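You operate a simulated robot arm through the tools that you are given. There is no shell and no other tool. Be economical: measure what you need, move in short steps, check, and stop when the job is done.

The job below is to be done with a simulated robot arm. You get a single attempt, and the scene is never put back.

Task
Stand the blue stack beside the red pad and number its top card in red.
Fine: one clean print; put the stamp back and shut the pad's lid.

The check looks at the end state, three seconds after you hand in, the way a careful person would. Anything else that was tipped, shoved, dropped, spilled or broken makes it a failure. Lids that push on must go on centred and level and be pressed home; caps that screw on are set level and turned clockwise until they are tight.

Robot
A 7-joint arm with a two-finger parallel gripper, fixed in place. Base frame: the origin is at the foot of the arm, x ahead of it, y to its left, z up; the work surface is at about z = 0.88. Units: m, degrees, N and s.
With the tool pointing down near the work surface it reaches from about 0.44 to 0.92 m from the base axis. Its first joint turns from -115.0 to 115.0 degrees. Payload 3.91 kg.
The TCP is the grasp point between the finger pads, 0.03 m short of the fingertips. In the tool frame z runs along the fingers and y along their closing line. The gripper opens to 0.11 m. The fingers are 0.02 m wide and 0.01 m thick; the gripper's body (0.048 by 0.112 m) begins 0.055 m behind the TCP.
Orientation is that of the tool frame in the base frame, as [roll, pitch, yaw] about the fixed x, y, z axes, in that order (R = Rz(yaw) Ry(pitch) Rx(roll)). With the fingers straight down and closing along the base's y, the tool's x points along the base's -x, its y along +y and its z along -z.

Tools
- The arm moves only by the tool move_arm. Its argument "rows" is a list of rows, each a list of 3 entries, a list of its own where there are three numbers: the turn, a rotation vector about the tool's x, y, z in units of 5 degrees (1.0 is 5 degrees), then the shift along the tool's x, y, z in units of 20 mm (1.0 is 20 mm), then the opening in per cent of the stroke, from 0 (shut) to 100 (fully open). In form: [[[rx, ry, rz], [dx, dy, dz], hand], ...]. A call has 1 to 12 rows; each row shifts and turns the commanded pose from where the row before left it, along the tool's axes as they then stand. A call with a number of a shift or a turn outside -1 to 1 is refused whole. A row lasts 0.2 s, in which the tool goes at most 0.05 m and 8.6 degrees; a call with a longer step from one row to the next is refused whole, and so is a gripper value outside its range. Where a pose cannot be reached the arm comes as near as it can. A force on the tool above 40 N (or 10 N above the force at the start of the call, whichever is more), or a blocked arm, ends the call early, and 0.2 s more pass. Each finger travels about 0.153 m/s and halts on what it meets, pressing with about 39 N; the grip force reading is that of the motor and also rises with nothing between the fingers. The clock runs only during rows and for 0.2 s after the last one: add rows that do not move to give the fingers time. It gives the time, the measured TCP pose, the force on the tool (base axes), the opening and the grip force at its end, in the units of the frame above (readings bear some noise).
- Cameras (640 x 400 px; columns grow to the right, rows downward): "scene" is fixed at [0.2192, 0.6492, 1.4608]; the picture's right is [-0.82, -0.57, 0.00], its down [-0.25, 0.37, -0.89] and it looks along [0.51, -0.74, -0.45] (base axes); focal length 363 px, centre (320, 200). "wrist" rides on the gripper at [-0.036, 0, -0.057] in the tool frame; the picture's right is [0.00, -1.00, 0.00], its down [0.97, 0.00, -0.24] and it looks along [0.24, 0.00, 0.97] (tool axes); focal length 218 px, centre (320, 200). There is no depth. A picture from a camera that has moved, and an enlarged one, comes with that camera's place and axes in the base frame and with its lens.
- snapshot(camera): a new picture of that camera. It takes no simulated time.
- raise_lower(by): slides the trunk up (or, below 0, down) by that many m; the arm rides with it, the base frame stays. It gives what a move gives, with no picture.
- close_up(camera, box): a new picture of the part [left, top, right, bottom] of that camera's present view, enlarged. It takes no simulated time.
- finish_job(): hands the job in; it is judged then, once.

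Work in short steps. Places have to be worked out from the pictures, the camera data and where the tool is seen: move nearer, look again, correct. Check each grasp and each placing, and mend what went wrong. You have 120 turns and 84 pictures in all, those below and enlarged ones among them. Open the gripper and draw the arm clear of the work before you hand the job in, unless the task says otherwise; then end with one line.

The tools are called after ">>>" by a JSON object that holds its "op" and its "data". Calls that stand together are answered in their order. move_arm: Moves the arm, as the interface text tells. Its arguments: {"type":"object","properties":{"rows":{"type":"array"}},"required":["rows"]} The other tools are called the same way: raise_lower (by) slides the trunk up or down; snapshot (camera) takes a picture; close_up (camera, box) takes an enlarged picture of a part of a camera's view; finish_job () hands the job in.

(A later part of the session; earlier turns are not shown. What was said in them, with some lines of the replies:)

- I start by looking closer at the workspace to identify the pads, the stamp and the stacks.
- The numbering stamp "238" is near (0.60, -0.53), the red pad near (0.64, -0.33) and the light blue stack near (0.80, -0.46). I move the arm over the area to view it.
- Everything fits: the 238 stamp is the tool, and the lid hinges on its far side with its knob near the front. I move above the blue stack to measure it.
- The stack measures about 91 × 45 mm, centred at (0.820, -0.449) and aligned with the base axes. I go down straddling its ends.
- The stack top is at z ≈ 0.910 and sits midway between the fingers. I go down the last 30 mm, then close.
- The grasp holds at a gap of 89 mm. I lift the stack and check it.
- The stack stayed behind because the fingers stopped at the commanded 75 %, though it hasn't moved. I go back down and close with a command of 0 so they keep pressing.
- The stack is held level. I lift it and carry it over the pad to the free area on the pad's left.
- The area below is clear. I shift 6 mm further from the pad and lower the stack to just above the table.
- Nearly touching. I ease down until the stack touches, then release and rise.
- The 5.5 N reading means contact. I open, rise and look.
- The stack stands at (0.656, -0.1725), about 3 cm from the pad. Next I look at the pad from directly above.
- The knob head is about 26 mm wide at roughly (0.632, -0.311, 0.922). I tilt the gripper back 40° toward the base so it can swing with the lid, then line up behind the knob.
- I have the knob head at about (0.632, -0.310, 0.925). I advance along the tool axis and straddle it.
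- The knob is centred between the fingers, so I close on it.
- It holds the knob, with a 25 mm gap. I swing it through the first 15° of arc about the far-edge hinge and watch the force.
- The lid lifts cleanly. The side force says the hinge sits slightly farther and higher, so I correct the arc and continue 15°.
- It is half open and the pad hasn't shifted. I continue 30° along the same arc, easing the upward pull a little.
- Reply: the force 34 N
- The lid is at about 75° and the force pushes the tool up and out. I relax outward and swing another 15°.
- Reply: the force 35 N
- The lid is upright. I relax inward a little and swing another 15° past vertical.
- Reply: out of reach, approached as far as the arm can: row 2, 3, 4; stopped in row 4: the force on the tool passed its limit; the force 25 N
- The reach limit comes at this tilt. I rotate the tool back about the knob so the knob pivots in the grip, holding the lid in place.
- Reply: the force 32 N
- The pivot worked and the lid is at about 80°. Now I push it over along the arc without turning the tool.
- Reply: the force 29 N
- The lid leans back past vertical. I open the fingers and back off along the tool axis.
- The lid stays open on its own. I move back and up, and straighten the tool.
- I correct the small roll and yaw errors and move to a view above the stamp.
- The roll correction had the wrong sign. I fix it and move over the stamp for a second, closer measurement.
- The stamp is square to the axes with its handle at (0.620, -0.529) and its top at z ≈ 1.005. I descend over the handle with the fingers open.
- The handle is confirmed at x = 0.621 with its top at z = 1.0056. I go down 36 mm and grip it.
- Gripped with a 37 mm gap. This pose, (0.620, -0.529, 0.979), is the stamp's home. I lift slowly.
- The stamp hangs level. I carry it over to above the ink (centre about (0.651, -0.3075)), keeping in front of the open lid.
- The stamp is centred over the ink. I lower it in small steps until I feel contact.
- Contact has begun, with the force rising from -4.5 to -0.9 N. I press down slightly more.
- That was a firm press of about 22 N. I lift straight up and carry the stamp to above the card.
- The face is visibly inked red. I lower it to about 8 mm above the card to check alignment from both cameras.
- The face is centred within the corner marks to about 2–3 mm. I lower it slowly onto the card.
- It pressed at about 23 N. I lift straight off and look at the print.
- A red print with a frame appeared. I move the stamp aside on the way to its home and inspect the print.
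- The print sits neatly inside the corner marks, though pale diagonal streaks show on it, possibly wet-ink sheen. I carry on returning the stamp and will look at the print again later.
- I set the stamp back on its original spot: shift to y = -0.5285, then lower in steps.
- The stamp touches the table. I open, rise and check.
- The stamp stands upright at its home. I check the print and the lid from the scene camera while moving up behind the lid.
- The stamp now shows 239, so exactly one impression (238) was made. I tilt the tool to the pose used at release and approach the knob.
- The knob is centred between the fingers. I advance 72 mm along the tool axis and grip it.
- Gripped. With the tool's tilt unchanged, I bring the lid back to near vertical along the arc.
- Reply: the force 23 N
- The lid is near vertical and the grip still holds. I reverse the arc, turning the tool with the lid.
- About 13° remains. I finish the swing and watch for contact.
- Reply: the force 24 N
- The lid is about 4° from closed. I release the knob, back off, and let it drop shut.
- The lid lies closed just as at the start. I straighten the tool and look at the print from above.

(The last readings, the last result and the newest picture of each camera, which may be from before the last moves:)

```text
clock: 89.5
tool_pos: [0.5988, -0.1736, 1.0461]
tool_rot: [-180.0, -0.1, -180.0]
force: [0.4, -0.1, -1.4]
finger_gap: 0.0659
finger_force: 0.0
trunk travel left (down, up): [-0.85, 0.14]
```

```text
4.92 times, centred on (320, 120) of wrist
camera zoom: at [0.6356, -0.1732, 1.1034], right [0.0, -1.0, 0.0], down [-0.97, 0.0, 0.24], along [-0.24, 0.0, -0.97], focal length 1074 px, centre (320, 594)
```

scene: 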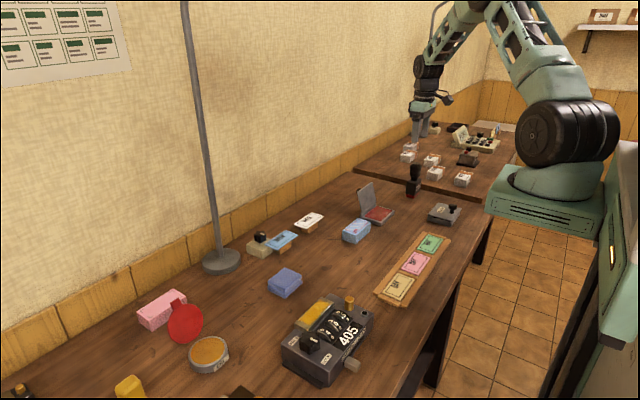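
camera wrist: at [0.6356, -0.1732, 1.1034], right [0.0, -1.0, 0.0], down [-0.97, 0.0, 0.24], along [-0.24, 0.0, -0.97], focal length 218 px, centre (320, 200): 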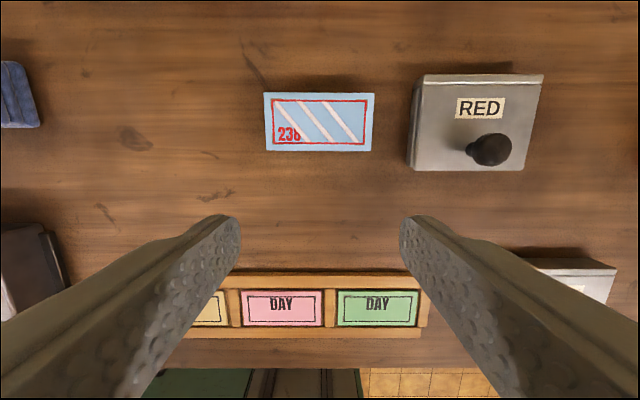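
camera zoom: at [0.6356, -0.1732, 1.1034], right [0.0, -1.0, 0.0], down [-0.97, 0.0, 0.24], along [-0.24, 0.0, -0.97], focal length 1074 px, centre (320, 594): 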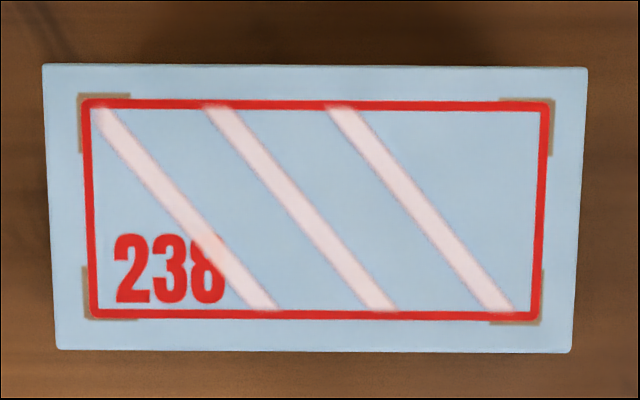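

The pale bands look like the shine of wet ink. I draw the arm clear and let some time pass, then compare.

>>> {"op": "move_arm", "data": {"rows": [[[0, 0, 0], [0, -0.5, -1], 60], [[0, 0, 0], [0, -0.5, -1], 60], [[0, 0, 0], [0, -0.5, -1], 60], [[0, 0, 0], [0, -0.5, -1], 60], [[0, 0, 0], [0, -0.5, -1], 80], [[0, 0, 0], [0, -0.5, -1], 100], [[0, 0, 0], [1, -0.5, -1], 100], [[0, 0, 0], [1, -0.5, -1], 100], [[0, 0, 0], [1, -0.5, 0], 100], [[0, 0, 0], [1, -0.5, 0], 100], [[0, 0, 0], [1, -0.5, 0], 100], [[0, 0, 0], [1, -0.5, 0], 100]]}}

>>> {"op": "move_arm", "data": {"rows": [[[0, 0, 0], [0, 0, 0], 100], [[0, 0, 0], [0, 0, 0], 100], [[0, 0, 0], [0, 0, 0], 100], [[0, 0, 0], [0, 0, 0], 100], [[0, 0, 0], [0, 0, 0], 100], [[0, 0, 0], [0, 0, 0], 100], [[0, 0, 0], [0, 0, 0], 100], [[0, 0, 0], [0, 0, 0], 100], [[0, 0, 0], [0, 0, 0], 100], [[0, 0, 0], [0, 0, 0], 100], [[0, 0, 0], [0, 0, 0], 100], [[0, 0, 0], [0, 0, 0], 100]]}}

>>> {"op": "move_arm", "data": {"rows": [[[0, 0, 0], [0, 0, 0], 100], [[0, 0, 0], [0, 0, 0], 100], [[0, 0, 0], [0, 0, 0], 100], [[0, 0, 0], [0, 0, 0], 100], [[0, 0, 0], [0, 0, 0], 100], [[0, 0, 0], [0, 0, 0], 100], [[0, 0, 0], [0, 0, 0], 100], [[0, 0, 0], [0, 0, 0], 100], [[0, 0, 0], [0, 0, 0], 100], [[0, 0, 0], [0, 0, 0], 100], [[0, 0, 0], [0, 0, 0], 100], [[0, 0, 0], [0, 0, 0], 100]]}}

>>> {"op": "close_up", "data": {"camera": "scene", "box": [340, 175, 440, 245]}}

```text
clock: 92.1
tool_pos: [0.4812, -0.2932, 1.2068]
tool_rot: [179.9, -0.1, -179.8]
force: [-0.1, -0.2, -0.2]
finger_gap: 0.1097
finger_force: 0.0
trunk travel left (down, up): [-0.85, 0.14]
```

```text
clock: 94.7
tool_pos: [0.4808, -0.2924, 1.2066]
tool_rot: [179.9, -0.1, 180.0]
force: [0.0, -0.4, -0.1]
finger_gap: 0.1103
finger_force: 0.1
trunk travel left (down, up): [-0.85, 0.14]
```

```text
clock: 97.3
tool_pos: [0.4803, -0.2939, 1.2058]
tool_rot: [-180.0, -0.1, 180.0]
force: [-0.2, -0.4, -0.4]
finger_gap: 0.1098
finger_force: 0.0
trunk travel left (down, up): [-0.85, 0.14]
```

```text
5.71 times, centred on (390, 210) of scene
camera zoom: at [0.2192, 0.6492, 1.4608], right [-0.82, -0.57, 0.0], down [-0.25, 0.37, -0.89], along [0.51, -0.74, -0.45], focal length 2075 px, centre (-80, 143)
```

zoom: 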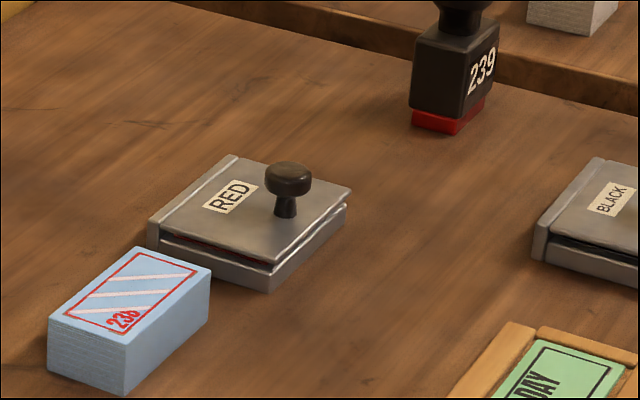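

The bands are still there 36 s after printing. Waiting costs little, so I give it more time to dry.

>>> {"op": "move_arm", "data": {"rows": [[[0, 0, 0], [0, 0, 0], 100], [[0, 0, 0], [0, 0, 0], 100], [[0, 0, 0], [0, 0, 0], 100], [[0, 0, 0], [0, 0, 0], 100], [[0, 0, 0], [0, 0, 0], 100], [[0, 0, 0], [0, 0, 0], 100], [[0, 0, 0], [0, 0, 0], 100], [[0, 0, 0], [0, 0, 0], 100], [[0, 0, 0], [0, 0, 0], 100], [[0, 0, 0], [0, 0, 0], 100], [[0, 0, 0], [0, 0, 0], 100], [[0, 0, 0], [0, 0, 0], 100]]}}

>>> {"op": "move_arm", "data": {"rows": [[[0, 0, 0], [0, 0, 0], 100], [[0, 0, 0], [0, 0, 0], 100], [[0, 0, 0], [0, 0, 0], 100], [[0, 0, 0], [0, 0, 0], 100], [[0, 0, 0], [0, 0, 0], 100], [[0, 0, 0], [0, 0, 0], 100], [[0, 0, 0], [0, 0, 0], 100], [[0, 0, 0], [0, 0, 0], 100], [[0, 0, 0], [0, 0, 0], 100], [[0, 0, 0], [0, 0, 0], 100], [[0, 0, 0], [0, 0, 0], 100], [[0, 0, 0], [0, 0, 0], 100]]}}

>>> {"op": "move_arm", "data": {"rows": [[[0, 0, 0], [0, 0, 0], 100], [[0, 0, 0], [0, 0, 0], 100], [[0, 0, 0], [0, 0, 0], 100], [[0, 0, 0], [0, 0, 0], 100], [[0, 0, 0], [0, 0, 0], 100], [[0, 0, 0], [0, 0, 0], 100], [[0, 0, 0], [0, 0, 0], 100], [[0, 0, 0], [0, 0, 0], 100], [[0, 0, 0], [0, 0, 0], 100], [[0, 0, 0], [0, 0, 0], 100], [[0, 0, 0], [0, 0, 0], 100], [[0, 0, 0], [0, 0, 0], 100]]}}

>>> {"op": "move_arm", "data": {"rows": [[[0, 0, 0], [0, 0, 0], 100], [[0, 0, 0], [0, 0, 0], 100], [[0, 0, 0], [0, 0, 0], 100], [[0, 0, 0], [0, 0, 0], 100], [[0, 0, 0], [0, 0, 0], 100], [[0, 0, 0], [0, 0, 0], 100], [[0, 0, 0], [0, 0, 0], 100], [[0, 0, 0], [0, 0, 0], 100], [[0, 0, 0], [0, 0, 0], 100], [[0, 0, 0], [0, 0, 0], 100], [[0, 0, 0], [0, 0, 0], 100], [[0, 0, 0], [0, 0, 0], 100]]}}

>>> {"op": "move_arm", "data": {"rows": [[[0, 0, 0], [0, 0, 0], 100], [[0, 0, 0], [0, 0, 0], 100], [[0, 0, 0], [0, 0, 0], 100], [[0, 0, 0], [0, 0, 0], 100], [[0, 0, 0], [0, 0, 0], 100], [[0, 0, 0], [0, 0, 0], 100], [[0, 0, 0], [0, 0, 0], 100], [[0, 0, 0], [0, 0, 0], 100], [[0, 0, 0], [0, 0, 0], 100], [[0, 0, 0], [0, 0, 0], 100], [[0, 0, 0], [0, 0, 0], 100], [[0, 0, 0], [0, 0, 0], 100]]}}

>>> {"op": "move_arm", "data": {"rows": [[[0, 0, 0], [0, 0, 0], 100], [[0, 0, 0], [0, 0, 0], 100], [[0, 0, 0], [0, 0, 0], 100], [[0, 0, 0], [0, 0, 0], 100], [[0, 0, 0], [0, 0, 0], 100], [[0, 0, 0], [0, 0, 0], 100], [[0, 0, 0], [0, 0, 0], 100], [[0, 0, 0], [0, 0, 0], 100], [[0, 0, 0], [0, 0, 0], 100], [[0, 0, 0], [0, 0, 0], 100], [[0, 0, 0], [0, 0, 0], 100], [[0, 0, 0], [0, 0, 0], 100]]}}

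>>> {"op": "move_arm", "data": {"rows": [[[0, 0, 0], [0, 0, 0], 100], [[0, 0, 0], [0, 0, 0], 100], [[0, 0, 0], [0, 0, 0], 100], [[0, 0, 0], [0, 0, 0], 100], [[0, 0, 0], [0, 0, 0], 100], [[0, 0, 0], [0, 0, 0], 100], [[0, 0, 0], [0, 0, 0], 100], [[0, 0, 0], [0, 0, 0], 100], [[0, 0, 0], [0, 0, 0], 100], [[0, 0, 0], [0, 0, 0], 100], [[0, 0, 0], [0, 0, 0], 100], [[0, 0, 0], [0, 0, 0], 100]]}}

>>> {"op": "move_arm", "data": {"rows": [[[0, 0, 0], [0, 0, 0], 100], [[0, 0, 0], [0, 0, 0], 100], [[0, 0, 0], [0, 0, 0], 100], [[0, 0, 0], [0, 0, 0], 100], [[0, 0, 0], [0, 0, 0], 100], [[0, 0, 0], [0, 0, 0], 100], [[0, 0, 0], [0, 0, 0], 100], [[0, 0, 0], [0, 0, 0], 100], [[0, 0, 0], [0, 0, 0], 100], [[0, 0, 0], [0, 0, 0], 100], [[0, 0, 0], [0, 0, 0], 100], [[0, 0, 0], [0, 0, 0], 100]]}}

>>> {"op": "move_arm", "data": {"rows": [[[0, 0, 0], [0, 0, 0], 100], [[0, 0, 0], [0, 0, 0], 100], [[0, 0, 0], [0, 0, 0], 100], [[0, 0, 0], [0, 0, 0], 100], [[0, 0, 0], [0, 0, 0], 100], [[0, 0, 0], [0, 0, 0], 100], [[0, 0, 0], [0, 0, 0], 100], [[0, 0, 0], [0, 0, 0], 100], [[0, 0, 0], [0, 0, 0], 100], [[0, 0, 0], [0, 0, 0], 100], [[0, 0, 0], [0, 0, 0], 100], [[0, 0, 0], [0, 0, 0], 100]]}}

>>> {"op": "close_up", "data": {"camera": "scene", "box": [340, 175, 440, 245]}}

>>> {"op": "snapshot", "data": {"camera": "scene"}}

```text
clock: 99.9
tool_pos: [0.4805, -0.2937, 1.2062]
tool_rot: [-179.9, -0.1, 179.9]
force: [0.2, -0.1, -0.3]
finger_gap: 0.1099
finger_force: 0.0
trunk travel left (down, up): [-0.85, 0.14]
```

```text
clock: 102.5
tool_pos: [0.4796, -0.294, 1.2065]
tool_rot: [179.9, -0.1, -180.0]
force: [0.5, -0.7, -0.3]
finger_gap: 0.11
finger_force: 0.0
trunk travel left (down, up): [-0.85, 0.14]
```

```text
clock: 105.1
tool_pos: [0.4801, -0.293, 1.2062]
tool_rot: [-180.0, -0.1, 180.0]
force: [1.3, 0.5, -0.3]
finger_gap: 0.1102
finger_force: 0.1
trunk travel left (down, up): [-0.85, 0.14]
```

```text
clock: 107.7
tool_pos: [0.4796, -0.2929, 1.206]
tool_rot: [-179.9, -0.1, -179.9]
force: [0.1, -0.4, 0.4]
finger_gap: 0.11
finger_force: 0.1
trunk travel left (down, up): [-0.85, 0.14]
```

```text
clock: 110.3
tool_pos: [0.4799, -0.2933, 1.2059]
tool_rot: [-180.0, -0.1, 180.0]
force: [0.3, 0.1, -0.4]
finger_gap: 0.1101
finger_force: 0.0
trunk travel left (down, up): [-0.85, 0.14]
```

```text
clock: 112.9
tool_pos: [0.4803, -0.2951, 1.2071]
tool_rot: [-180.0, -0.1, 180.0]
force: [0.2, -0.2, -0.4]
finger_gap: 0.1103
finger_force: 0.1
trunk travel left (down, up): [-0.85, 0.14]
```

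```text
clock: 115.5
tool_pos: [0.4817, -0.2934, 1.2053]
tool_rot: [180.0, 0.0, 180.0]
force: [0.4, -0.2, 0.0]
finger_gap: 0.1099
finger_force: 0.0
trunk travel left (down, up): [-0.85, 0.14]
```

```text
clock: 118.1
tool_pos: [0.4804, -0.2936, 1.2071]
tool_rot: [-180.0, -0.1, -180.0]
force: [-0.1, -0.3, -0.2]
finger_gap: 0.11
finger_force: 0.2
trunk travel left (down, up): [-0.85, 0.14]
```

```text
clock: 120.7
tool_pos: [0.4806, -0.2932, 1.2059]
tool_rot: [180.0, -0.1, -179.9]
force: [-0.5, -0.8, -0.6]
finger_gap: 0.1101
finger_force: 0.0
trunk travel left (down, up): [-0.85, 0.14]
```

```text
5.71 times, centred on (390, 210) of scene
camera zoom: at [0.2192, 0.6492, 1.4608], right [-0.82, -0.57, 0.0], down [-0.25, 0.37, -0.89], along [0.51, -0.74, -0.45], focal length 2075 px, centre (-80, 143)
```

zoom: 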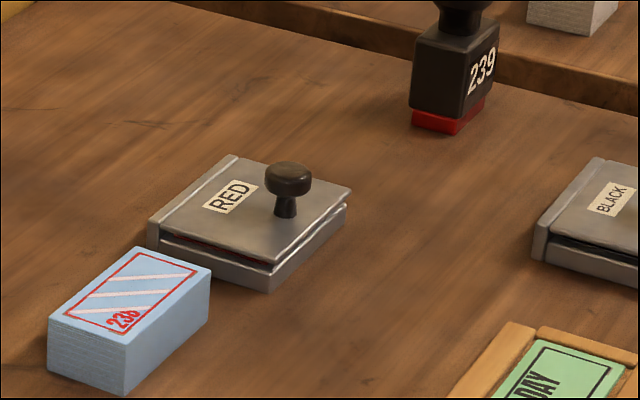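

```text
10 pictures are left
```

scene: 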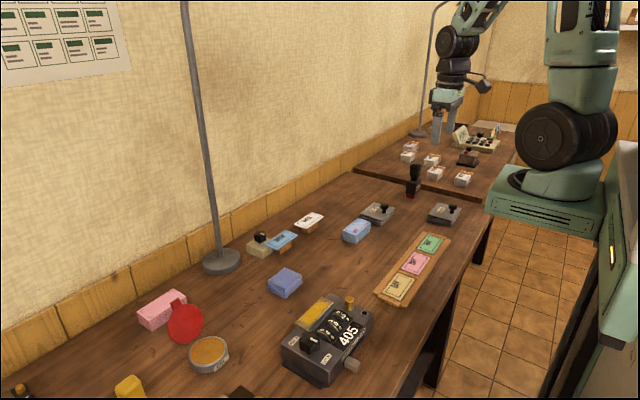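

The stack stands beside the pad with one red 238 print. The pale bands haven't changed, and a second impression (239) would spoil it. The stamp is back, the lid is shut and the arm is clear, so I hand in.

>>> {"op": "finish_job", "data": {}}

```text
The job is handed in.
```

I handed the job in with one doubt: pale diagonal bands run across the print and over part of the 8. They didn't fade in a minute of waiting, so I can't confirm the print counts as clean. The blue stack stands beside the red pad with a single red 238 on its top card, the stamp is back in its place, the pad's lid is shut and the arm is clear.
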